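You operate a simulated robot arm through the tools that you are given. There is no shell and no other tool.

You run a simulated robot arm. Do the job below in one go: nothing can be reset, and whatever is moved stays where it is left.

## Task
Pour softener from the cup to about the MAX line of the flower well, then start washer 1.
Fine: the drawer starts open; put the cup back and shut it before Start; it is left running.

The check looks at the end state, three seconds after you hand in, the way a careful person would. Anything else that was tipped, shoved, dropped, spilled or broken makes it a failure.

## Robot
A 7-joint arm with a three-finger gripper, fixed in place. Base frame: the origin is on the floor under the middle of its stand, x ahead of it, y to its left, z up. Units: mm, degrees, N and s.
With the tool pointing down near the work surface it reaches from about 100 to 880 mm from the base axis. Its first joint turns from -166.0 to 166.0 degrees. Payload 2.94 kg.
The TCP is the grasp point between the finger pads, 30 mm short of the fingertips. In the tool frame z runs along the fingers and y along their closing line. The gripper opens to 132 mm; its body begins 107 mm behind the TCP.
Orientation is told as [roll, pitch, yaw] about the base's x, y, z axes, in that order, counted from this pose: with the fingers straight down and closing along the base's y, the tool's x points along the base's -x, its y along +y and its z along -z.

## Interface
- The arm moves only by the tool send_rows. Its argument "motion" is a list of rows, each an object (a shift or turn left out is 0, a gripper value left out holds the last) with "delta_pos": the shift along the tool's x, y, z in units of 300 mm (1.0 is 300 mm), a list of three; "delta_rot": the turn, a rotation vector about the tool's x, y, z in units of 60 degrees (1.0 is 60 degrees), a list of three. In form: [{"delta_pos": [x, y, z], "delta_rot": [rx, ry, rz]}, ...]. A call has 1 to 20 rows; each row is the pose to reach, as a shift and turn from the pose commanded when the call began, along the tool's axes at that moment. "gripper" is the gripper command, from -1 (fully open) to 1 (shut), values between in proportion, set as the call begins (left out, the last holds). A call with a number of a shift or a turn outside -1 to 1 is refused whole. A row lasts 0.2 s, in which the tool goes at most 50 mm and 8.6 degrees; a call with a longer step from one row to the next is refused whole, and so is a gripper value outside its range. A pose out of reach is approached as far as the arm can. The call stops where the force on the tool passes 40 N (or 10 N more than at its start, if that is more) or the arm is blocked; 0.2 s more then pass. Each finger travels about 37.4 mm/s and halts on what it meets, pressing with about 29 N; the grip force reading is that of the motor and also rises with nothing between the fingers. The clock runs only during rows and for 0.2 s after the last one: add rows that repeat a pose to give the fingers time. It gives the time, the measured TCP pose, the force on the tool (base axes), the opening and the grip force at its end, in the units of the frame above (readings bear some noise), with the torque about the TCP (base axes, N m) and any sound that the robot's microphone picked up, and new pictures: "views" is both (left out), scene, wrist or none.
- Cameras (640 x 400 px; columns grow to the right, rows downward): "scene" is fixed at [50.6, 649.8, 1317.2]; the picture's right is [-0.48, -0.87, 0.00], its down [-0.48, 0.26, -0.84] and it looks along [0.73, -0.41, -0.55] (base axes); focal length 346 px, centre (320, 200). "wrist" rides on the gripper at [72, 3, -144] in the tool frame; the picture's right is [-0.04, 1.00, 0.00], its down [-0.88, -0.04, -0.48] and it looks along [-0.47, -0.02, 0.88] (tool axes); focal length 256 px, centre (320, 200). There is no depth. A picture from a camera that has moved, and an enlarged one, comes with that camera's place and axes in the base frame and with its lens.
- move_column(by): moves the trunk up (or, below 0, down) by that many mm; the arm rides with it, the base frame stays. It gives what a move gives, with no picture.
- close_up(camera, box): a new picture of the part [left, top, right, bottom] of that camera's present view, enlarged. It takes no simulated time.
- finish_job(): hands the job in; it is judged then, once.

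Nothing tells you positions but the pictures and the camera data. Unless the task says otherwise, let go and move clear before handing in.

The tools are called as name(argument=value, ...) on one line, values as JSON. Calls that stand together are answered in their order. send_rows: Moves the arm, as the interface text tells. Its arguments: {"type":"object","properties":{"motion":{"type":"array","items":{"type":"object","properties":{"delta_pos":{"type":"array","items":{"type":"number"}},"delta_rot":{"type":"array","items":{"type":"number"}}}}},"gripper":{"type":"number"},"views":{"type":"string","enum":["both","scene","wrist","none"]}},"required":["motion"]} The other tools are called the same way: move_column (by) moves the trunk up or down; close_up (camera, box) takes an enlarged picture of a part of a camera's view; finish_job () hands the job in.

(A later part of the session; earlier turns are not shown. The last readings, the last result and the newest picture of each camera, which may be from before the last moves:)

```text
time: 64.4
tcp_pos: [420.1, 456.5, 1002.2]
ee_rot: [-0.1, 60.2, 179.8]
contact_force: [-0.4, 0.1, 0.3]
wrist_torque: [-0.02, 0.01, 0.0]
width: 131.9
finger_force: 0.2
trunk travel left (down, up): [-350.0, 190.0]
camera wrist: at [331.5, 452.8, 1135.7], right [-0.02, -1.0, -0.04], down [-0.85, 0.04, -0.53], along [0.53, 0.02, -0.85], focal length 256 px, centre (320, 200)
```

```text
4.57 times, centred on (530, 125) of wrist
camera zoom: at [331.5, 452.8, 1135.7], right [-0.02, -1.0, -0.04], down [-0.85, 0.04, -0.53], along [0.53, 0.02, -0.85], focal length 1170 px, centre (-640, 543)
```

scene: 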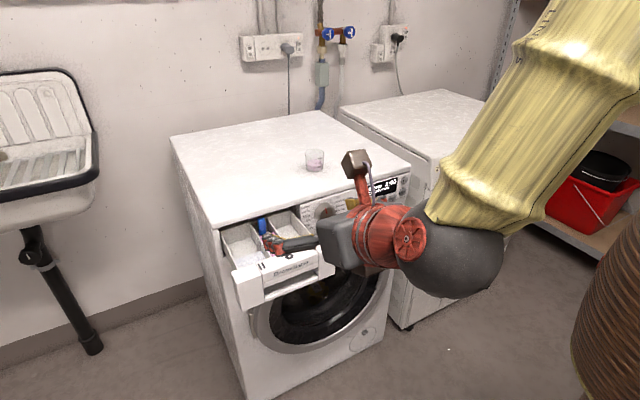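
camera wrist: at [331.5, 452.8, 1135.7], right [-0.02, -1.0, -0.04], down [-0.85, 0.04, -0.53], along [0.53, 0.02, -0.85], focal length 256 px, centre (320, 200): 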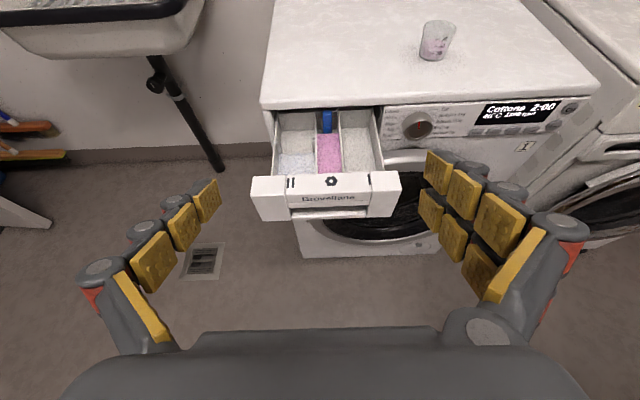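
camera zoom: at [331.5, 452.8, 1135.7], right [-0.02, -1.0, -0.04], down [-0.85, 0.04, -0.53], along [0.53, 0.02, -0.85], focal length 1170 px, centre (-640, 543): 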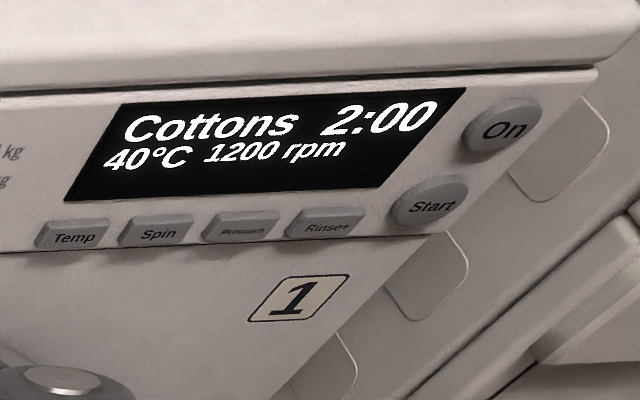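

The wrist view confirms the liquid at the MAX level. For the push I want a vertical surface on the drawer front, so I'll look at its ends and middle in detail.

close_up(camera="wrist", box=[350, 160, 410, 225])

close_up(camera="scene", box=[225, 225, 345, 310])

close_up(camera="wrist", box=[250, 165, 370, 225])

```text
6.15 times, centred on (380, 192) of wrist
camera zoom: at [331.5, 452.8, 1135.7], right [-0.02, -1.0, -0.04], down [-0.85, 0.04, -0.53], along [0.53, 0.02, -0.85], focal length 1575 px, centre (-49, 246)
```

zoom: 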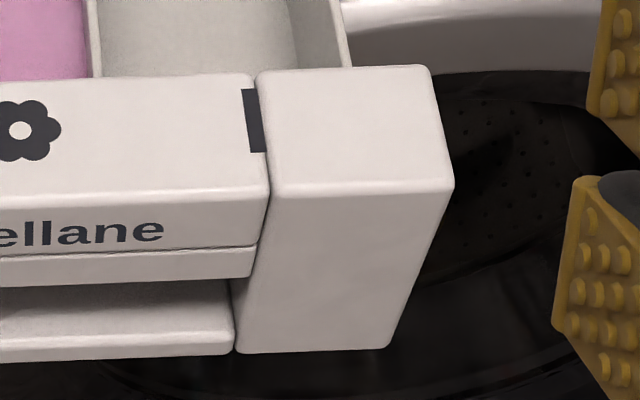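

```text
4.71 times, centred on (285, 268) of scene
camera zoom: at [50.6, 649.8, 1317.2], right [-0.48, -0.87, 0.0], down [-0.48, 0.26, -0.84], along [0.73, -0.41, -0.55], focal length 1630 px, centre (485, -118)
```

zoom: 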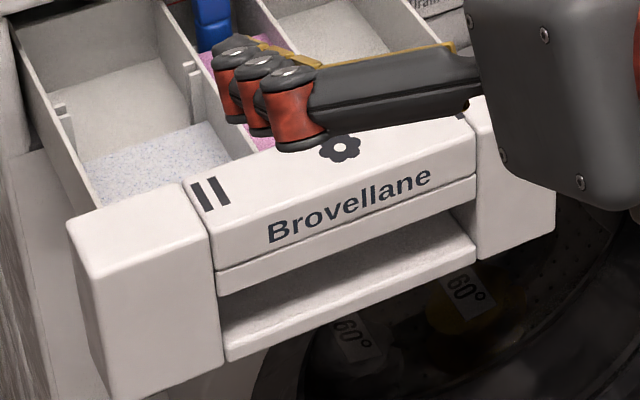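

```text
5.33 times, centred on (310, 195) of wrist
camera zoom: at [331.5, 452.8, 1135.7], right [-0.02, -1.0, -0.04], down [-0.85, 0.04, -0.53], along [0.53, 0.02, -0.85], focal length 1365 px, centre (373, 227)
```

zoom: 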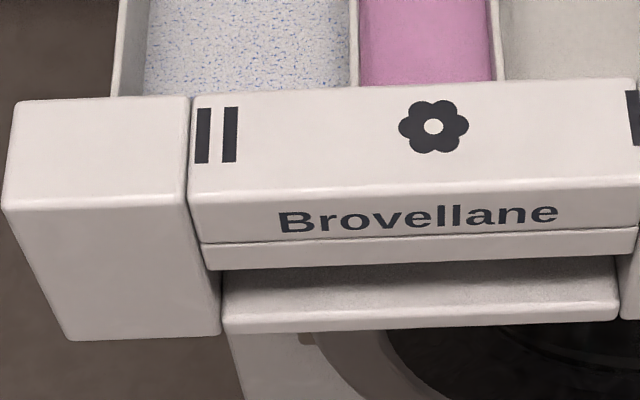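

The drawer front is a box with a vertical text face at x≈537, z 781–822, centred near y 448. I'll close the fingers and level the tool to point straight forward while well in front of the panel.

send_rows(motion=[{"delta_rot": [0, 0.07, 0]}, {"delta_rot": [0, 0.14, 0]}, {"delta_rot": [0, 0.21, 0]}, {"delta_rot": [0, 0.28, 0]}, {"delta_rot": [0, 0.35, 0]}, {"delta_rot": [0, 0.42, 0]}, {"delta_rot": [0, 0.497, 0]}, {"delta_rot": [0, 0.497, 0]}, {"delta_rot": [0, 0.497, 0]}], gripper=1, views="both")

```text
time: 66.4
tcp_pos: [421.7, 455.8, 1002.4]
ee_rot: [8.4, 90.0, -171.8]
contact_force: [-0.7, 0.2, -0.5]
wrist_torque: [-0.02, -0.02, -0.01]
width: 0.0
finger_force: 12.2
trunk travel left (down, up): [-350.0, 190.0]
camera wrist: at [277.3, 452.5, 1074.4], right [0.0, -1.0, -0.04], down [-0.48, 0.04, -0.88], along [0.88, 0.02, -0.48], focal length 256 px, centre (320, 200)
```

scene: 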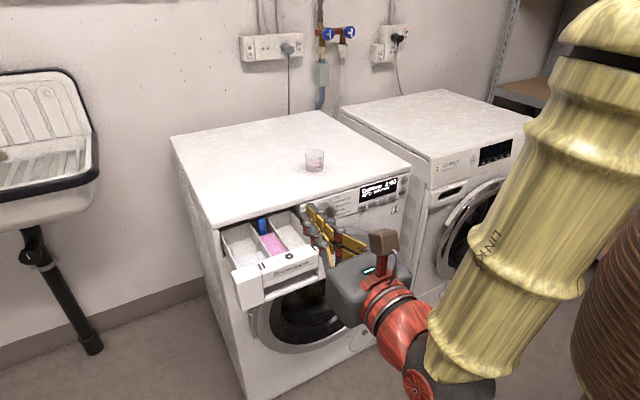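
wrist: 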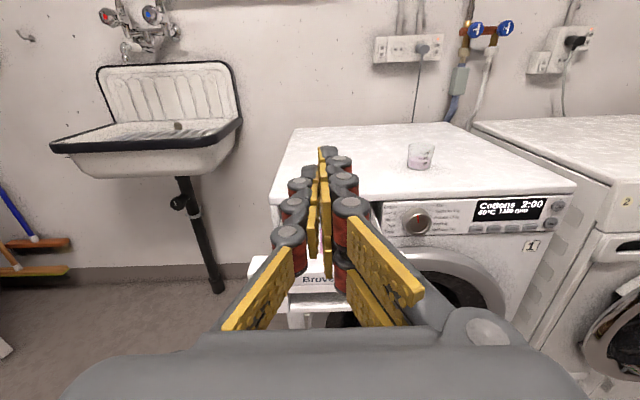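

The tool now points straight forward with closed fingertips at about x=452, clear of the panel. I'll lower the trunk 210 mm to bring the fingertips level with the drawer's text face.

move_column(by=-210)

```text
time: 68.7
tcp_pos: [419.5, 456.7, 792.5]
ee_rot: [2.3, 89.8, -177.9]
contact_force: [1.3, 0.5, 0.4]
wrist_torque: [-0.01, 0.0, 0.03]
width: 0.0
finger_force: 28.8
trunk travel left (down, up): [-140.0, 400.0]
```

I'm at the right height. I'll move forward 60 mm and centre on the drawer, then look before making contact.

send_rows(motion=[{"delta_pos": [0, 0.015, 0.06]}, {"delta_pos": [0, 0.028, 0.12]}, {"delta_pos": [0, 0.028, 0.17]}, {"delta_pos": [0, 0.028, 0.2]}], views="both")

close_up(camera="scene", box=[225, 210, 365, 310])

close_up(camera="wrist", box=[220, 120, 440, 300])

```text
time: 69.7
tcp_pos: [481.1, 448.5, 793.3]
ee_rot: [37.8, 89.9, -142.4]
contact_force: [0.5, -1.5, -0.2]
wrist_torque: [0.02, 0.02, 0.01]
width: 0.0
finger_force: 28.7
trunk travel left (down, up): [-140.0, 400.0]
camera wrist: at [337.0, 444.5, 864.6], right [0.0, -1.0, -0.04], down [-0.48, 0.04, -0.88], along [0.88, 0.02, -0.48], focal length 256 px, centre (320, 200)
```

scene: 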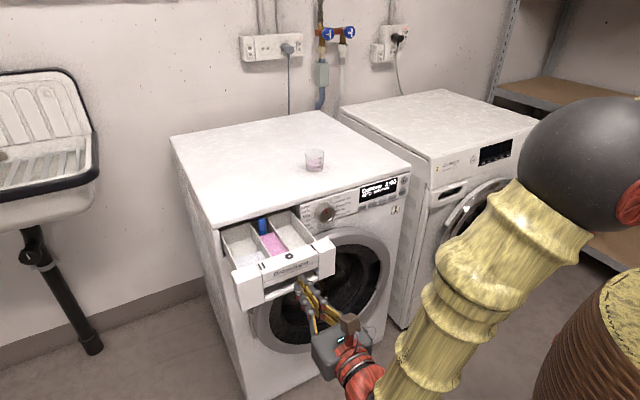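
wrist: 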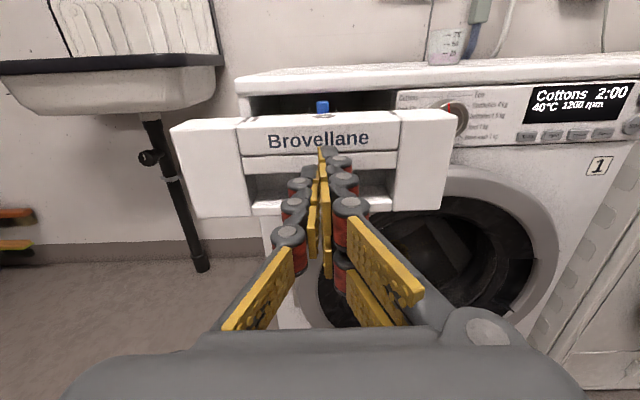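

```text
4.00 times, centred on (295, 260) of scene
camera zoom: at [50.6, 649.8, 1317.2], right [-0.48, -0.87, 0.0], down [-0.48, 0.26, -0.84], along [0.73, -0.41, -0.55], focal length 1385 px, centre (420, -40)
```

zoom: 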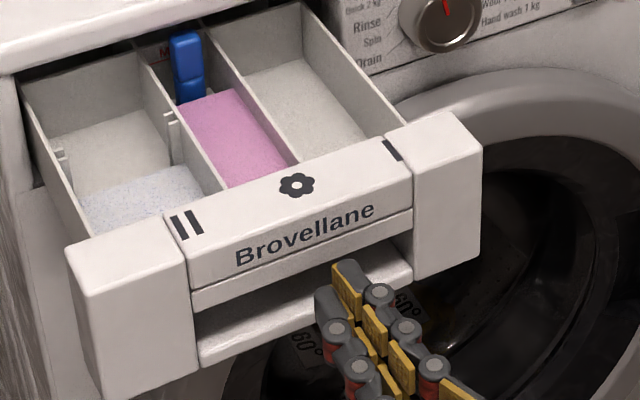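

```text
2.22 times, centred on (330, 210) of wrist
camera zoom: at [337.0, 444.5, 864.6], right [0.0, -1.0, -0.04], down [-0.48, 0.04, -0.88], along [0.88, 0.02, -0.48], focal length 569 px, centre (298, 178)
```

zoom: 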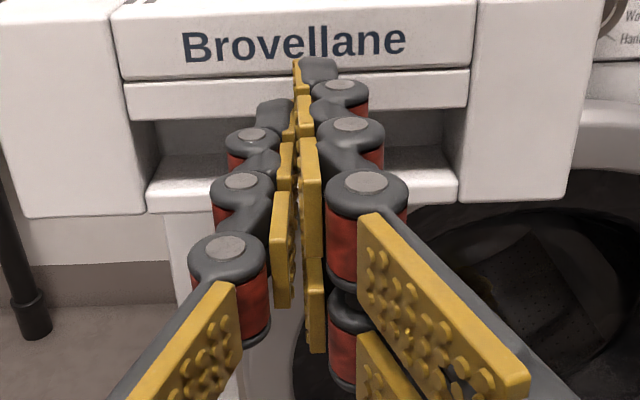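

The fingertips sit just in front of the lower part of the text face, with the upper tip's top edge at z≈813, below the panel top of 822. I'll push slowly in +x and watch the force.

send_rows(motion=[{"delta_pos": [0, 0, 0.0133]}, {"delta_pos": [0, 0, 0.0267]}, {"delta_pos": [0, 0, 0.04]}, {"delta_pos": [0, 0, 0.0533]}, {"delta_pos": [0, 0, 0.0667]}, {"delta_pos": [0, 0, 0.08]}, {"delta_pos": [0, 0, 0.0933]}, {"delta_pos": [0, 0, 0.1067]}, {"delta_pos": [0, 0, 0.12]}, {"delta_pos": [0, 0, 0.1333]}], views="both")

```text
time: 71.8
tcp_pos: [521.1, 447.7, 792.6]
ee_rot: [3.6, 89.9, -176.3]
contact_force: [-1.0, 0.2, 0.8]
wrist_torque: [0.01, -0.02, 0.0]
width: 5.9
finger_force: 28.7
trunk travel left (down, up): [-140.0, 400.0]
camera wrist: at [377.7, 444.0, 864.6], right [0.0, -1.0, -0.04], down [-0.48, 0.04, -0.88], along [0.88, 0.02, -0.48], focal length 256 px, centre (320, 200)
```

scene: 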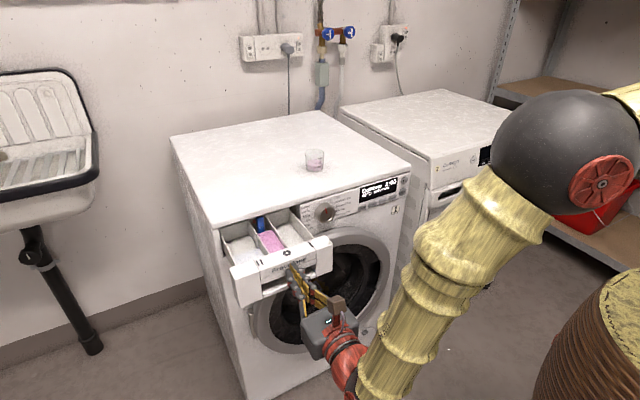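
wrist: 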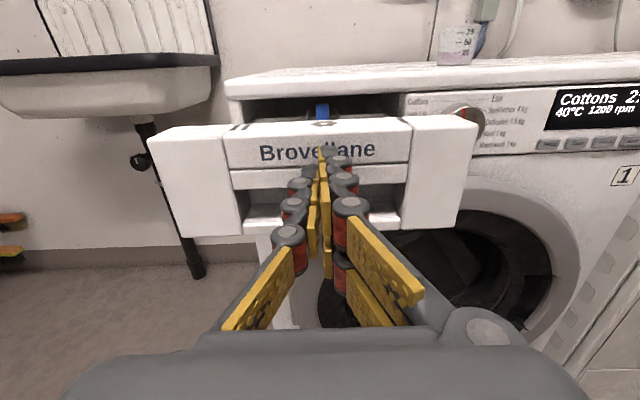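

The drawer seems to be moving in with very little force, but the finger opening reads 5.9 mm. I'll check the contact closely.

close_up(camera="wrist", box=[220, 110, 440, 270])

close_up(camera="scene", box=[225, 210, 365, 310])

```text
2.50 times, centred on (330, 190) of wrist
camera zoom: at [377.7, 444.0, 864.6], right [0.0, -1.0, -0.04], down [-0.48, 0.04, -0.88], along [0.88, 0.02, -0.48], focal length 640 px, centre (295, 225)
```

zoom: 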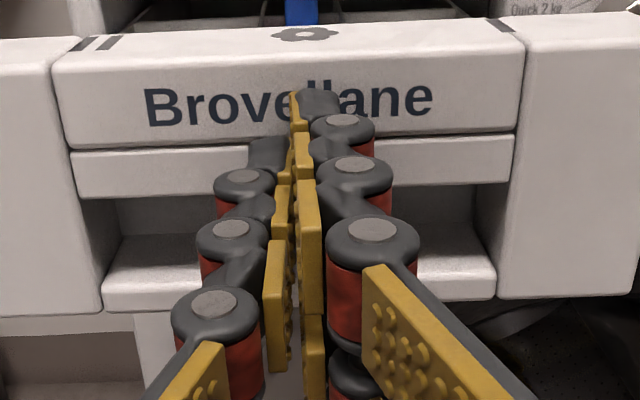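

```text
4.00 times, centred on (295, 260) of scene
camera zoom: at [50.6, 649.8, 1317.2], right [-0.48, -0.87, 0.0], down [-0.48, 0.26, -0.84], along [0.73, -0.41, -0.55], focal length 1385 px, centre (420, -40)
```

zoom: 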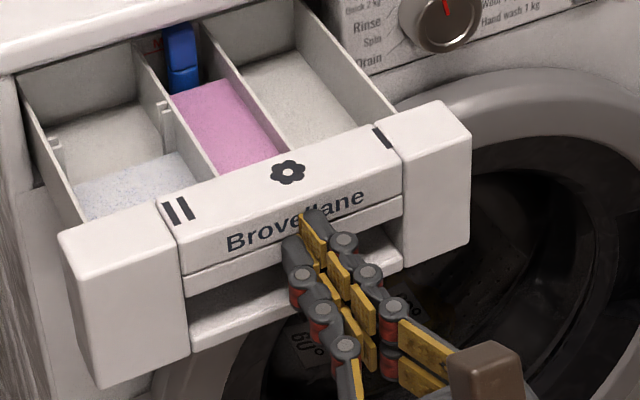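

The fingertips are flat on the face and the drawer has slid in about 10 mm with its contents steady. I'll continue pushing slowly.

send_rows(motion=[{"delta_pos": [0, 0, 0.0133]}, {"delta_pos": [0, 0, 0.0267]}, {"delta_pos": [0, 0, 0.04]}, {"delta_pos": [0, 0, 0.0533]}, {"delta_pos": [0, 0, 0.0667]}, {"delta_pos": [0, 0, 0.08]}, {"delta_pos": [0, 0, 0.0933]}, {"delta_pos": [0, 0, 0.1067]}, {"delta_pos": [0, 0, 0.12]}, {"delta_pos": [0, 0, 0.1333]}, {"delta_pos": [0, 0, 0.1467]}, {"delta_pos": [0, 0, 0.16]}, {"delta_pos": [0, 0, 0.1733]}, {"delta_pos": [0, 0, 0.1867]}, {"delta_pos": [0, 0, 0.2]}], views="both")

```text
time: 75.0
tcp_pos: [581.9, 447.1, 792.5]
ee_rot: [-3.0, 89.9, 176.9]
contact_force: [0.6, -0.2, 0.2]
wrist_torque: [-0.02, -0.01, -0.01]
width: 0.0
finger_force: 28.8
trunk travel left (down, up): [-140.0, 400.0]
camera wrist: at [437.2, 443.9, 864.5], right [0.0, -1.0, -0.04], down [-0.48, 0.04, -0.88], along [0.88, 0.02, -0.48], focal length 256 px, centre (320, 200)
```

scene: 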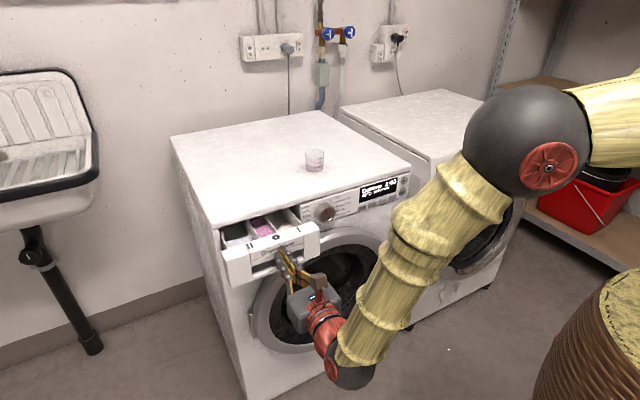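
wrist: 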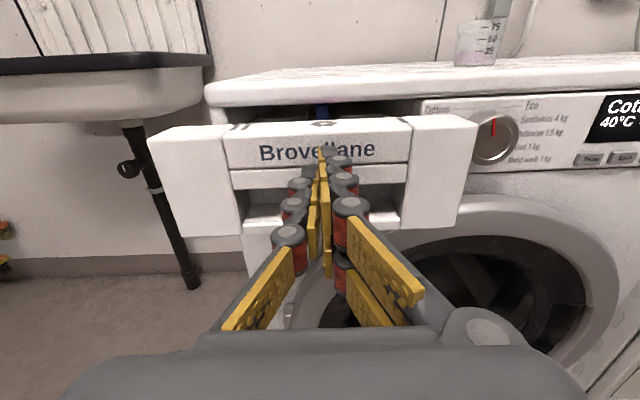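

It's sliding smoothly and the liquid is still in the well. I'll keep going at the same slow speed.

send_rows(motion=[{"delta_pos": [0, 0, 0.0133]}, {"delta_pos": [0, 0, 0.0267]}, {"delta_pos": [0, 0, 0.04]}, {"delta_pos": [0, 0, 0.0533]}, {"delta_pos": [0, 0, 0.0667]}, {"delta_pos": [0, 0, 0.08]}, {"delta_pos": [0, 0, 0.0933]}, {"delta_pos": [0, 0, 0.1067]}, {"delta_pos": [0, 0, 0.12]}, {"delta_pos": [0, 0, 0.1333]}, {"delta_pos": [0, 0, 0.1467]}, {"delta_pos": [0, 0, 0.16]}], views="both")

```text
time: 77.7
tcp_pos: [629.4, 447.9, 793.1]
ee_rot: [7.7, 89.9, -172.6]
contact_force: [-0.3, 0.0, -0.2]
wrist_torque: [0.01, -0.05, -0.02]
width: 6.1
finger_force: 28.6
trunk travel left (down, up): [-140.0, 400.0]
camera wrist: at [485.6, 443.7, 864.1], right [0.0, -1.0, -0.04], down [-0.48, 0.04, -0.88], along [0.88, 0.02, -0.48], focal length 256 px, centre (320, 200)
```

scene: 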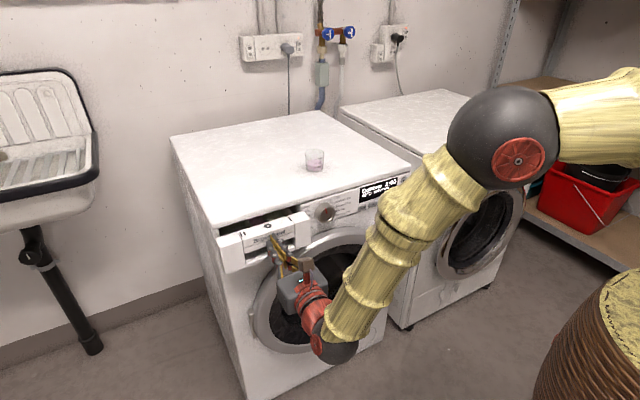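
wrist: 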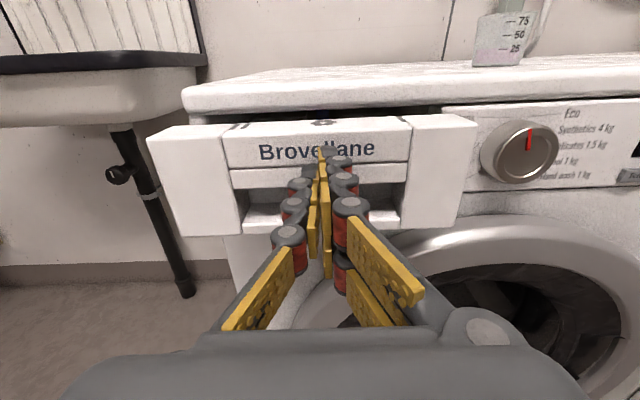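

About 50 mm remains. I'll continue more slowly towards the closed stop, with the force limit as a guard.

send_rows(motion=[{"delta_pos": [0, 0, 0.01]}, {"delta_pos": [0, 0, 0.02]}, {"delta_pos": [0, 0, 0.03]}, {"delta_pos": [0, 0, 0.04]}, {"delta_pos": [0, 0, 0.05]}, {"delta_pos": [0, 0, 0.06]}, {"delta_pos": [0, 0, 0.07]}, {"delta_pos": [0, 0, 0.08]}, {"delta_pos": [0, 0, 0.09]}, {"delta_pos": [0, 0, 0.1]}, {"delta_pos": [0, 0, 0.11]}, {"delta_pos": [0, 0, 0.12]}], views="both")

```text
time: 80.2
tcp_pos: [665.7, 446.4, 792.4]
ee_rot: [21.3, 89.9, -158.8]
contact_force: [-0.3, 0.4, 0.4]
wrist_torque: [-0.02, 0.01, -0.02]
width: 6.3
finger_force: 27.7
trunk travel left (down, up): [-140.0, 400.0]
camera wrist: at [522.1, 443.6, 864.3], right [0.0, -1.0, -0.04], down [-0.48, 0.04, -0.88], along [0.88, 0.02, -0.48], focal length 256 px, centre (320, 200)
```

scene: 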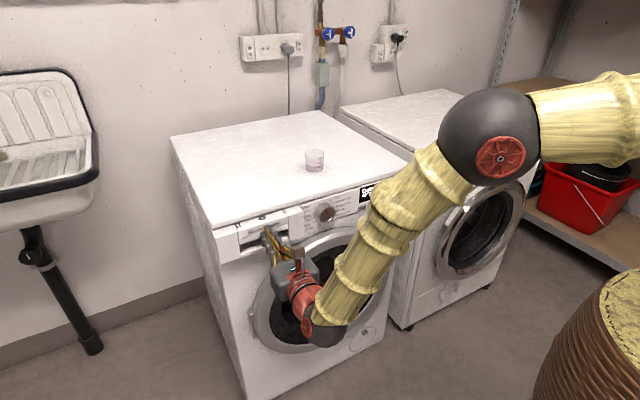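
wrist: 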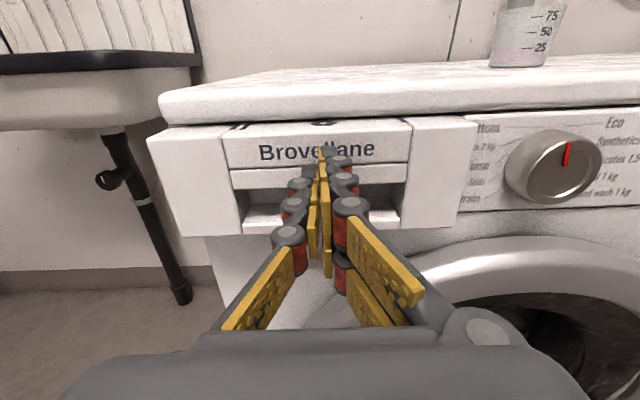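

The drawer is nearly home and still moving freely, so I'll go on in small steps until it stops.

send_rows(motion=[{"delta_pos": [0, 0, 0.007]}, {"delta_pos": [0, 0, 0.014]}, {"delta_pos": [0, 0, 0.021]}, {"delta_pos": [0, 0, 0.028]}, {"delta_pos": [0, 0, 0.035]}, {"delta_pos": [0, 0, 0.042]}, {"delta_pos": [0, 0, 0.049]}, {"delta_pos": [0, 0, 0.056]}, {"delta_pos": [0, 0, 0.063]}, {"delta_pos": [0, 0, 0.07]}, {"delta_pos": [0, 0, 0.077]}, {"delta_pos": [0, 0, 0.084]}, {"delta_pos": [0, 0, 0.091]}, {"delta_pos": [0, 0, 0.098]}, {"delta_pos": [0, 0, 0.105]}, {"delta_pos": [0, 0, 0.112]}], views="both")

```text
time: 83.5
tcp_pos: [691.7, 445.5, 791.1]
ee_rot: [85.3, 89.9, -94.6]
contact_force: [-28.0, -4.8, 10.2]
wrist_torque: [0.12, -0.57, -0.14]
width: 6.2
finger_force: 28.5
trunk travel left (down, up): [-140.0, 400.0]
stopped in row 16: the force on the tool passed its limit at 43 N (the readings are from after the stop); the commanded pose is now the measured one
camera wrist: at [547.7, 442.8, 863.4], right [0.0, -1.0, -0.04], down [-0.48, 0.04, -0.88], along [0.88, 0.02, -0.48], focal length 256 px, centre (320, 200)
```

scene: 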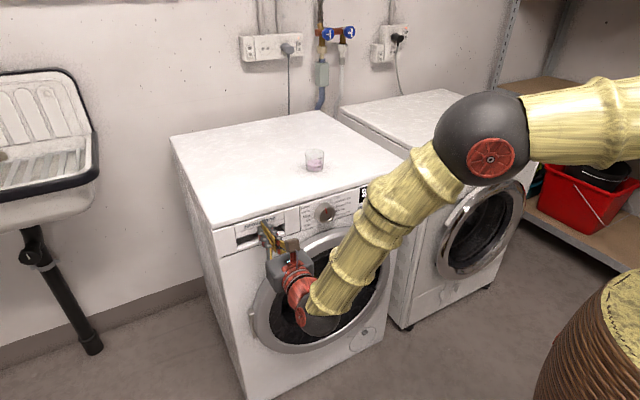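
wrist: 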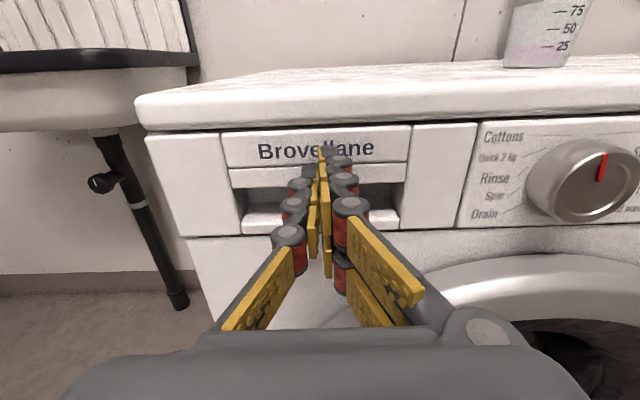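

The drawer hit its stop at 43 N and sits flush with the fascia. I'll retreat straight back and check that it stays shut.

send_rows(motion=[{"delta_pos": [0, 0, -0.05]}, {"delta_pos": [0, 0, -0.15]}, {"delta_pos": [0, 0, -0.27]}, {"delta_pos": [0, 0, -0.39]}, {"delta_pos": [0, 0, -0.51]}, {"delta_pos": [0, 0, -0.6]}, {"delta_pos": [0, 0, -0.64]}], views="both")

close_up(camera="scene", box=[200, 170, 420, 290])

close_up(camera="wrist", box=[400, 60, 640, 210])

```text
time: 85.1
tcp_pos: [502.8, 445.5, 790.2]
ee_rot: [49.5, 89.7, -130.6]
contact_force: [0.6, 0.1, -0.6]
wrist_torque: [-0.02, -0.02, 0.01]
width: 0.1
finger_force: 29.0
trunk travel left (down, up): [-140.0, 400.0]
camera wrist: at [358.0, 442.8, 863.0], right [0.0, -1.0, -0.04], down [-0.48, 0.04, -0.88], along [0.88, 0.02, -0.48], focal length 256 px, centre (320, 200)
```

scene: 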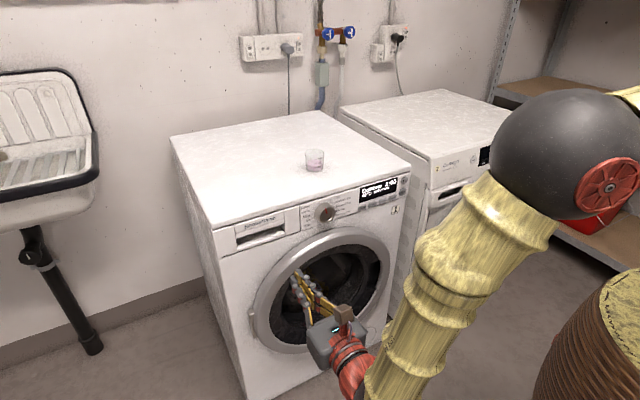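
wrist: 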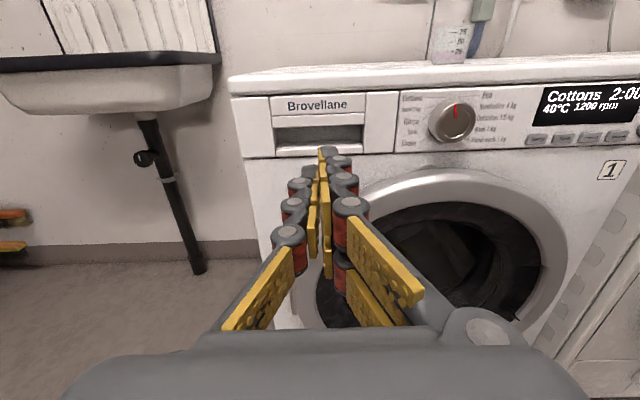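

```text
2.91 times, centred on (310, 230) of scene
camera zoom: at [50.6, 649.8, 1317.2], right [-0.48, -0.87, 0.0], down [-0.48, 0.26, -0.84], along [0.73, -0.41, -0.55], focal length 1008 px, centre (349, 113)
```

zoom: 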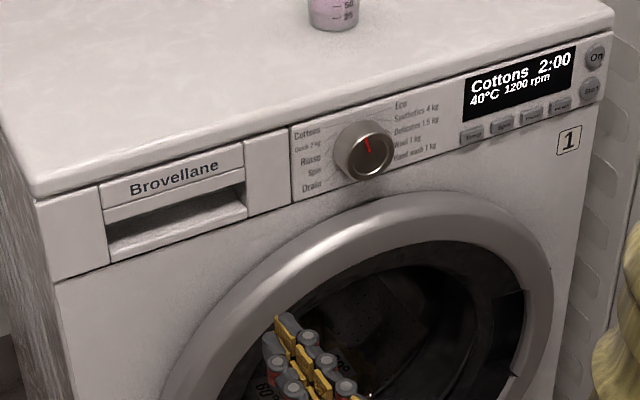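

```text
2.67 times, centred on (520, 135) of wrist
camera zoom: at [358.0, 442.8, 863.0], right [0.0, -1.0, -0.04], down [-0.48, 0.04, -0.88], along [0.88, 0.02, -0.48], focal length 683 px, centre (-213, 373)
```

zoom: 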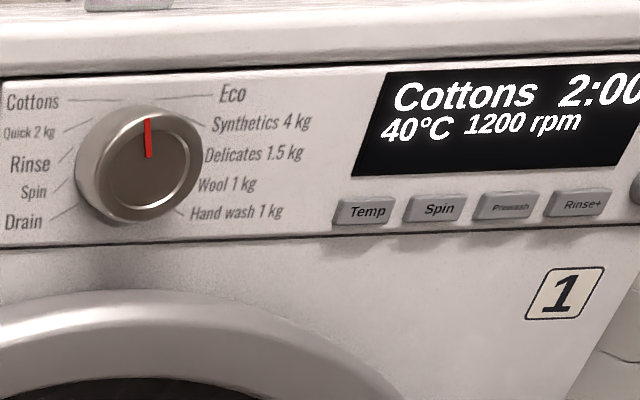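

The drawer is flush and stays shut, and the display is unchanged. To press Start cleanly I'll roll the hand so the single finger is on top, while moving sideways in front of the machine.

send_rows(motion=[{"delta_pos": [0, 0.06, 0], "delta_rot": [0, 0, 0.125]}, {"delta_pos": [0, 0.12, 0], "delta_rot": [0, 0, 0.25]}, {"delta_pos": [0, 0.19, 0], "delta_rot": [0, 0, 0.375]}, {"delta_pos": [0, 0.27, 0], "delta_rot": [0, 0, 0.5]}, {"delta_pos": [0, 0.35, 0], "delta_rot": [0, 0, 0.625]}, {"delta_pos": [0, 0.43, 0], "delta_rot": [0, 0, 0.75]}, {"delta_pos": [0, 0.5, 0], "delta_rot": [0, 0, 0.875]}, {"delta_pos": [0, 0.54, 0], "delta_rot": [0, 0, 1.0]}], views="both")

```text
time: 86.9
tcp_pos: [501.9, 285.3, 790.9]
ee_rot: [-89.9, 30.0, 90.0]
contact_force: [-0.5, 0.3, 0.4]
wrist_torque: [-0.01, -0.02, 0.0]
width: 0.1
finger_force: 28.7
trunk travel left (down, up): [-140.0, 400.0]
camera wrist: at [357.9, 220.0, 824.5], right [0.0, -0.46, -0.89], down [-0.48, 0.78, -0.41], along [0.88, 0.42, -0.22], focal length 256 px, centre (320, 200)
```

scene: 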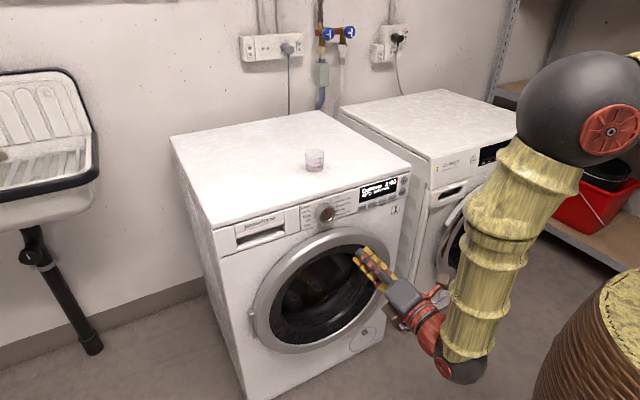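
wrist: 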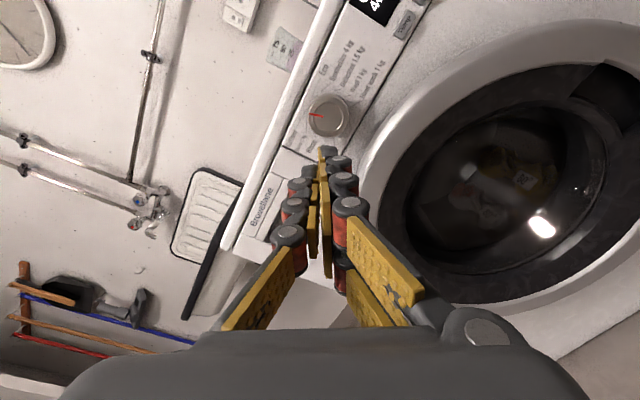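

The roll is going as planned. I'll finish the last 30°, slide over to y≈-11 in front of the Start button and open the fingers to about 40 mm.

send_rows(motion=[{"delta_pos": [0.09, 0.052, 0], "delta_rot": [0, 0, 0.06]}, {"delta_pos": [0.19, 0.11, 0], "delta_rot": [0, 0, 0.12]}, {"delta_pos": [0.3, 0.173, 0], "delta_rot": [0, 0, 0.18]}, {"delta_pos": [0.41, 0.237, 0], "delta_rot": [0, 0, 0.25]}, {"delta_pos": [0.52, 0.3, 0], "delta_rot": [0, 0, 0.32]}, {"delta_pos": [0.63, 0.364, 0], "delta_rot": [0, 0, 0.38]}, {"delta_pos": [0.74, 0.427, 0], "delta_rot": [0, 0, 0.44]}, {"delta_pos": [0.82, 0.473, 0], "delta_rot": [0, 0, 0.5]}, {"delta_pos": [0.854, 0.493, 0], "delta_rot": [0, 0, 0.5]}], gripper=0.394, views="both")

```text
time: 88.9
tcp_pos: [491.3, 44.8, 792.8]
ee_rot: [-89.8, 0.0, 89.5]
contact_force: [0.5, 0.3, -0.2]
wrist_torque: [-0.02, -0.05, -0.02]
width: 40.1
finger_force: 0.1
out of reach, approached as far as the arm can: row 7, 8, 9
trunk travel left (down, up): [-140.0, 400.0]
camera wrist: at [346.7, -25.8, 790.4], right [0.0, 0.04, -1.0], down [-0.47, 0.88, 0.04], along [0.88, 0.47, 0.02], focal length 256 px, centre (320, 200)
```

scene: 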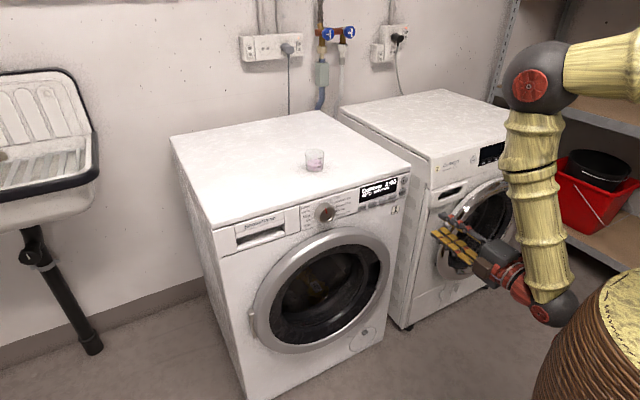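
wrist: 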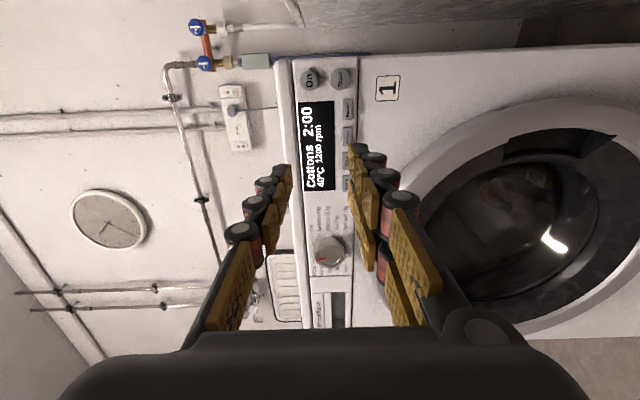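

The last stretch sideways was out of reach because the wrist is too close to the robot's own column. The buttons are in view, with Start at about (718, -9, 761). I'll move forward first to get back into reach.

send_rows(motion=[{"delta_pos": [0, 0, 0.1]}, {"delta_pos": [0, 0, 0.2]}, {"delta_pos": [0, 0, 0.2]}], views="wrist")

```text
time: 89.7
tcp_pos: [545.6, 60.0, 792.3]
ee_rot: [-89.6, 0.3, 89.5]
contact_force: [0.1, 1.0, 0.3]
wrist_torque: [0.0, -0.04, 0.0]
width: 40.0
finger_force: 0.1
out of reach, approached as far as the arm can: row 1, 2, 3
trunk travel left (down, up): [-140.0, 400.0]
camera wrist: at [401.6, -12.0, 789.6], right [0.0, 0.04, -1.0], down [-0.47, 0.88, 0.04], along [0.88, 0.47, 0.01], focal length 256 px, centre (320, 200)
```

wrist: 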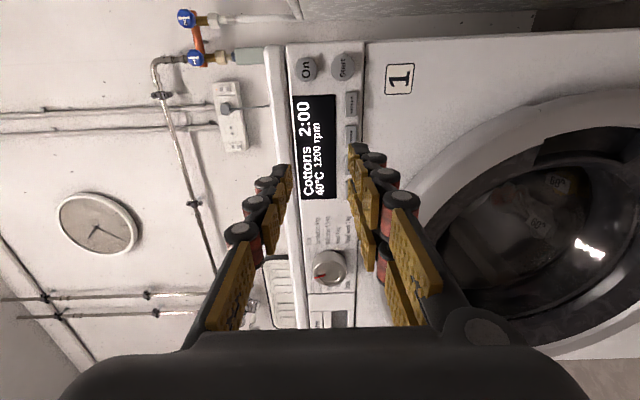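

The wrist seems to be at a joint limit in this configuration. I'll back off and up, return to a tool-down posture, then approach Start again by tilting forward at its own azimuth.

send_rows(motion=[{"delta_pos": [-0.1, -0.08, 0]}, {"delta_pos": [-0.2, -0.16, -0.03]}, {"delta_pos": [-0.3, -0.24, -0.06]}, {"delta_pos": [-0.4, -0.32, -0.08]}, {"delta_pos": [-0.5, -0.4, -0.1]}, {"delta_pos": [-0.5, -0.4, -0.1]}], views="none")

```text
time: 91.1
tcp_pos: [516.9, 208.6, 913.7]
ee_rot: [-89.9, 0.2, 89.9]
contact_force: [0.0, 0.4, -0.8]
wrist_torque: [-0.01, 0.01, 0.0]
width: 39.8
finger_force: 0.1
trunk travel left (down, up): [-140.0, 400.0]
```

Back in reach at (517, 209, 914). Now I'll bring the tool back to pointing straight down.

send_rows(motion=[{"delta_rot": [-0.12, 0, 0]}, {"delta_rot": [-0.25, 0, 0]}, {"delta_rot": [-0.38, 0, 0]}, {"delta_rot": [-0.51, 0, 0]}, {"delta_rot": [-0.64, 0, 0]}, {"delta_rot": [-0.77, 0, 0]}, {"delta_rot": [-0.9, 0, 0]}, {"delta_rot": [-1.0, 0, 0]}, {"delta_rot": [-1.0, 0, 0]}], views="none")

send_rows(motion=[{"delta_rot": [-0.12, 0, 0]}, {"delta_rot": [-0.25, 0, 0]}, {"delta_rot": [-0.38, 0, 0]}, {"delta_rot": [-0.5, 0, 0]}, {"delta_rot": [-0.5, 0, 0]}], views="both")

```text
time: 93.1
tcp_pos: [516.4, 209.1, 912.0]
ee_rot: [-29.7, 0.0, 89.9]
contact_force: [-0.9, 0.6, -0.4]
wrist_torque: [0.04, -0.02, 0.0]
width: 40.1
finger_force: 0.1
trunk travel left (down, up): [-140.0, 400.0]
```

```text
time: 94.3
tcp_pos: [518.8, 208.1, 911.2]
ee_rot: [0.4, 0.2, 89.9]
contact_force: [0.9, -0.3, -1.3]
wrist_torque: [-0.01, -0.01, 0.01]
width: 40.1
finger_force: 0.1
trunk travel left (down, up): [-140.0, 400.0]
camera wrist: at [515.9, 137.0, 1054.9], right [-1.0, 0.04, 0.0], down [0.04, 0.88, 0.47], along [0.02, 0.47, -0.88], focal length 256 px, centre (320, 200)
```

scene: 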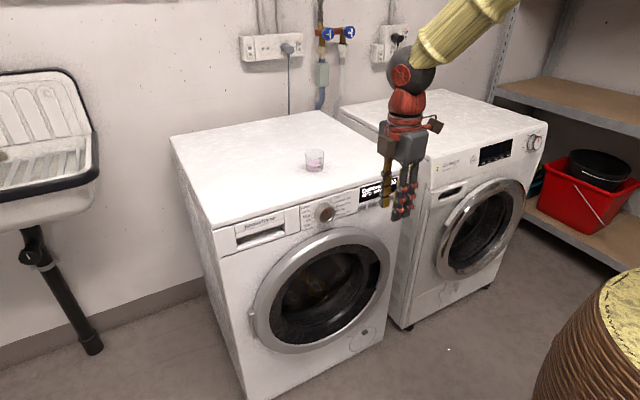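
wrist: 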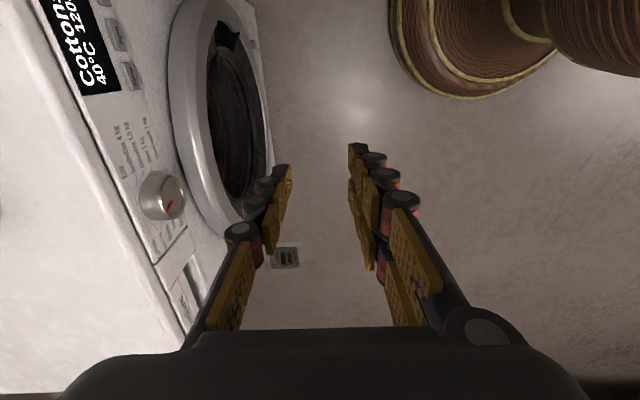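

The tool is pointing down again with the single finger on the machine side. I'll move sideways to y≈-9, still well in front of the panel.

send_rows(motion=[{"delta_pos": [0.12, -0.023, 0]}, {"delta_pos": [0.24, -0.046, 0]}, {"delta_pos": [0.36, -0.069, 0]}, {"delta_pos": [0.48, -0.092, 0]}, {"delta_pos": [0.6, -0.115, 0]}, {"delta_pos": [0.723, -0.137, 0]}, {"delta_pos": [0.723, -0.137, 0]}], views="none")

send_rows(motion=[{"delta_rot": [0.1, 0, 0]}, {"delta_rot": [0.2, 0, 0]}, {"delta_rot": [0.3, 0, 0]}, {"delta_rot": [0.4, 0, 0]}, {"delta_rot": [0.5, 0, 0]}, {"delta_rot": [0.6, 0, 0]}, {"delta_rot": [0.7, 0, 0]}, {"delta_rot": [0.8, 0, 0]}, {"delta_rot": [0.9, 0, 0]}, {"delta_rot": [1.0, 0, 0]}], views="both")

```text
time: 95.9
tcp_pos: [559.5, -8.3, 911.5]
ee_rot: [0.1, 0.3, 89.9]
contact_force: [-0.3, -1.0, -0.9]
wrist_torque: [0.05, 0.01, -0.02]
width: 40.1
finger_force: 0.1
trunk travel left (down, up): [-140.0, 400.0]
```

```text
time: 98.1
tcp_pos: [558.1, -7.0, 912.6]
ee_rot: [-60.0, 0.2, 89.9]
contact_force: [-0.2, 0.3, 0.5]
wrist_torque: [0.0, 0.01, -0.01]
width: 40.2
finger_force: 0.0
trunk travel left (down, up): [-140.0, 400.0]
camera wrist: at [432.5, -79.7, 981.3], right [-0.5, 0.04, -0.86], down [-0.39, 0.88, 0.27], along [0.77, 0.47, -0.42], focal length 256 px, centre (320, 200)
```

scene: 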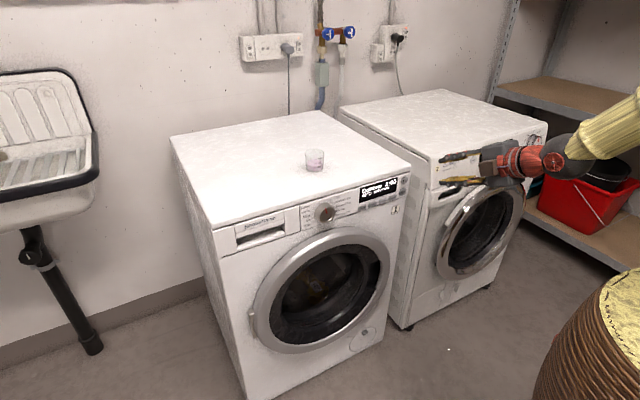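
wrist: 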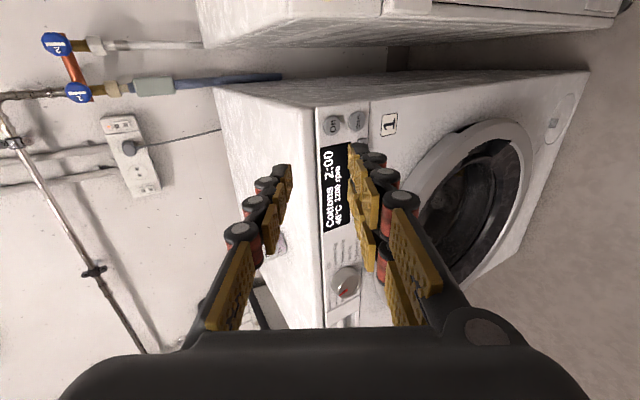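

A 60° tilt is reachable here, and this view again puts Start at about (718, -8, 761). I'll lower the trunk to bring the fingertip down towards button height, keeping the arm posture.

move_column(by=-135)

send_rows(motion=[{"delta_rot": [0.08, 0, 0]}, {"delta_rot": [0.16, 0, 0]}, {"delta_rot": [0.25, 0, 0]}, {"delta_rot": [0.25, 0, 0]}], views="both")

```text
time: 99.7
tcp_pos: [557.9, -7.4, 776.9]
ee_rot: [-59.8, 0.2, 89.9]
contact_force: [-1.2, -0.2, 0.2]
wrist_torque: [0.02, 0.04, -0.03]
width: 40.0
finger_force: 0.0
trunk travel left (down, up): [-5.0, 535.0]
```

```text
time: 100.7
tcp_pos: [557.9, -7.8, 776.8]
ee_rot: [-75.0, 0.2, 89.9]
contact_force: [-0.6, -1.3, -0.4]
wrist_torque: [0.0, -0.03, 0.03]
width: 39.8
finger_force: 0.1
trunk travel left (down, up): [-5.0, 535.0]
camera wrist: at [418.9, -79.8, 811.1], right [-0.26, 0.04, -0.96], down [-0.45, 0.88, 0.16], along [0.86, 0.47, -0.21], focal length 256 px, centre (320, 200)
```

scene: 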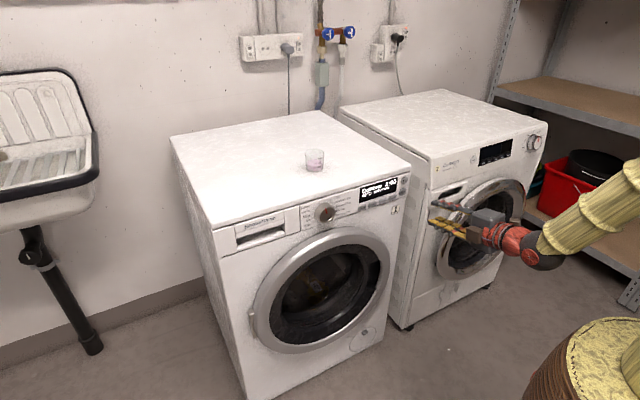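
wrist: 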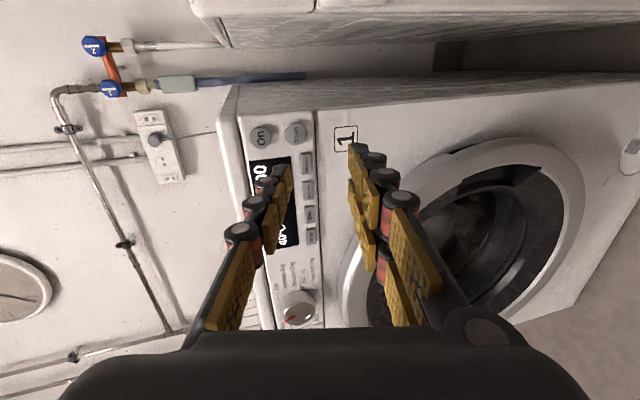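

A 75° tilt also works. With the single finger on top, its tip should meet Start when TCP is near (682, -8.5, 741). I'll move to about 30 mm short of that and look.

send_rows(motion=[{"delta_pos": [0.002, 0.009, 0.08]}, {"delta_pos": [0.002, 0.018, 0.16]}, {"delta_pos": [0.002, 0.027, 0.24]}, {"delta_pos": [0.002, 0.0366, 0.3274]}, {"delta_pos": [0.002, 0.0366, 0.3274]}], views="both")

close_up(camera="wrist", box=[220, 80, 400, 260])

close_up(camera="scene", box=[350, 160, 450, 240])

```text
time: 101.9
tcp_pos: [649.3, -8.0, 741.0]
ee_rot: [-74.8, 0.1, 89.9]
contact_force: [-0.8, 1.1, 0.6]
wrist_torque: [0.03, 0.03, 0.01]
width: 40.2
finger_force: 0.0
trunk travel left (down, up): [-5.0, 535.0]
camera wrist: at [510.4, -79.8, 776.1], right [-0.26, 0.04, -0.96], down [-0.45, 0.88, 0.16], along [0.86, 0.47, -0.21], focal length 256 px, centre (320, 200)
```

scene: 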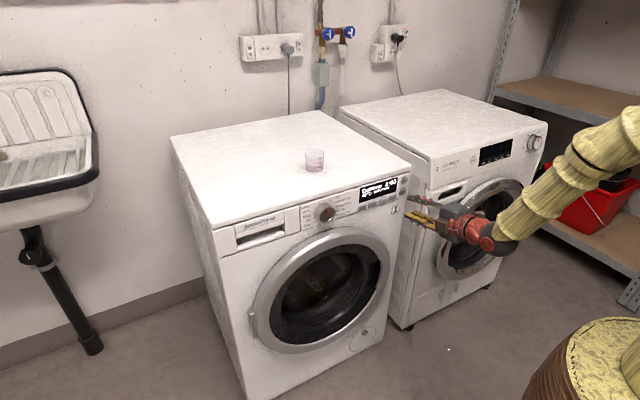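
wrist: 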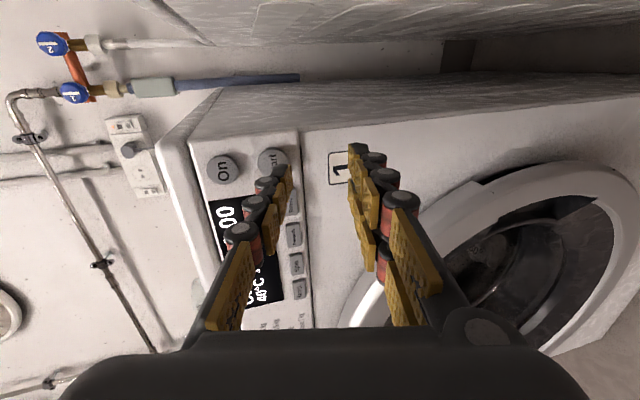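

```text
2.22 times, centred on (310, 170) of wrist
camera zoom: at [510.4, -79.8, 776.1], right [-0.26, 0.04, -0.96], down [-0.45, 0.88, 0.16], along [0.86, 0.47, -0.21], focal length 569 px, centre (342, 267)
```

zoom: 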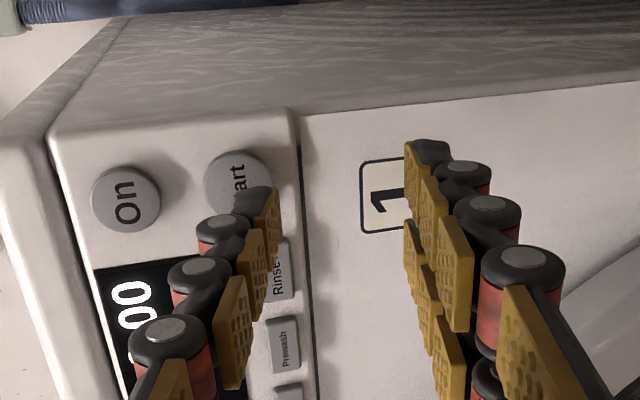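

```text
5.00 times, centred on (400, 200) of scene
camera zoom: at [50.6, 649.8, 1317.2], right [-0.48, -0.87, 0.0], down [-0.48, 0.26, -0.84], along [0.73, -0.41, -0.55], focal length 1732 px, centre (-80, 200)
```

zoom: 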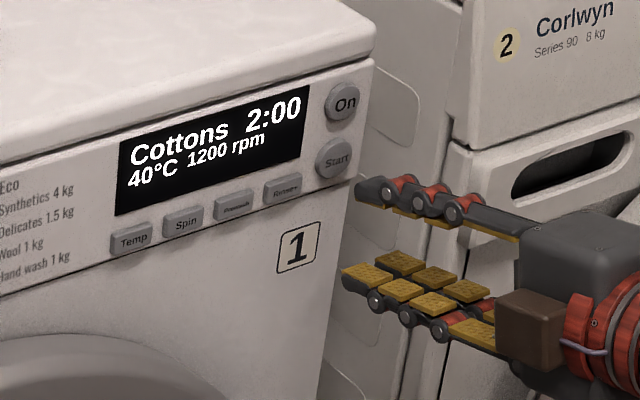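

The single fingertip lines up with Start, with Rinse+ and On both clear of it and the other two fingers lower and behind. I'll approach to just short of contact.

send_rows(motion=[{"delta_pos": [0, -0.0043, 0.0161]}, {"delta_pos": [0, -0.0086, 0.0322]}, {"delta_pos": [0, -0.013, 0.0483]}, {"delta_pos": [0, -0.0173, 0.0644]}, {"delta_pos": [0, -0.0199, 0.0741]}], views="both")

close_up(camera="wrist", box=[200, 80, 380, 260])

close_up(camera="scene", box=[360, 165, 440, 225])

```text
time: 103.1
tcp_pos: [673.2, -7.6, 741.5]
ee_rot: [-74.8, 0.2, 89.9]
contact_force: [0.3, -0.3, 0.2]
wrist_torque: [0.01, 0.02, 0.0]
width: 40.0
finger_force: 0.0
trunk travel left (down, up): [-5.0, 535.0]
camera wrist: at [533.4, -80.8, 775.6], right [-0.26, 0.04, -0.96], down [-0.45, 0.88, 0.16], along [0.86, 0.47, -0.21], focal length 256 px, centre (320, 200)
```

scene: 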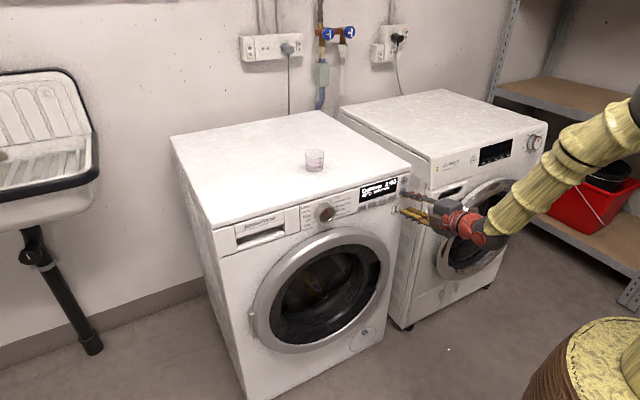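
wrist: 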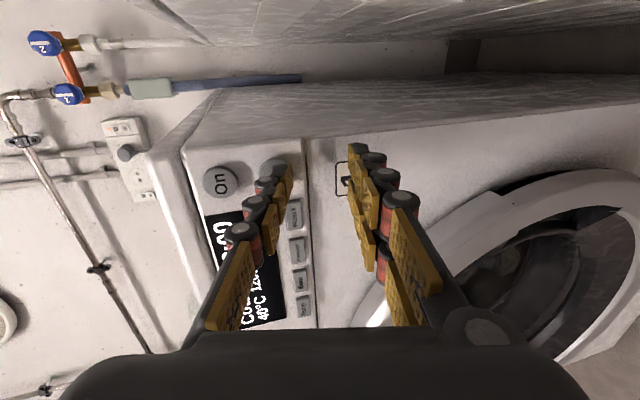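

```text
2.22 times, centred on (290, 170) of wrist
camera zoom: at [533.4, -80.8, 775.6], right [-0.26, 0.04, -0.96], down [-0.45, 0.88, 0.16], along [0.86, 0.47, -0.21], focal length 569 px, centre (387, 267)
```

zoom: 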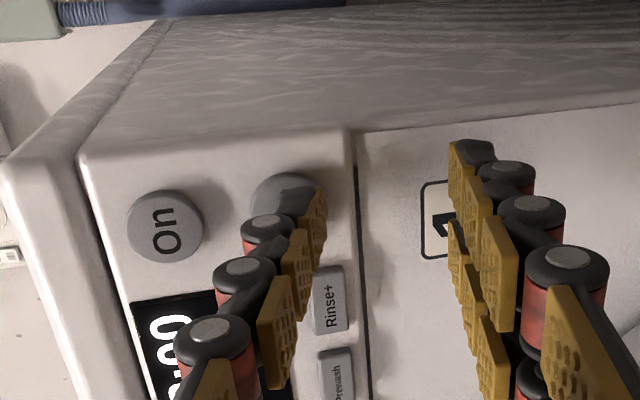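

```text
6.67 times, centred on (400, 195) of scene
camera zoom: at [50.6, 649.8, 1317.2], right [-0.48, -0.87, 0.0], down [-0.48, 0.26, -0.84], along [0.73, -0.41, -0.55], focal length 2309 px, centre (-213, 233)
```

zoom: 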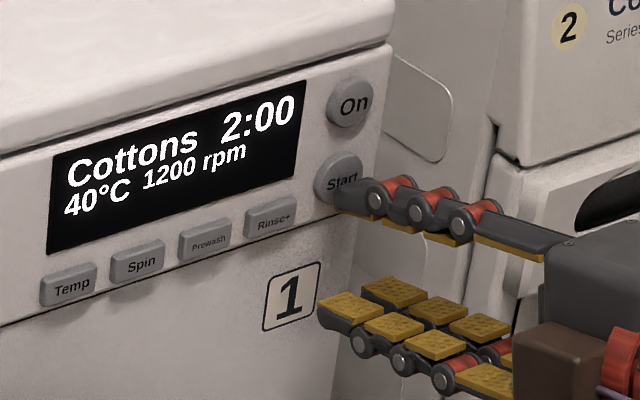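

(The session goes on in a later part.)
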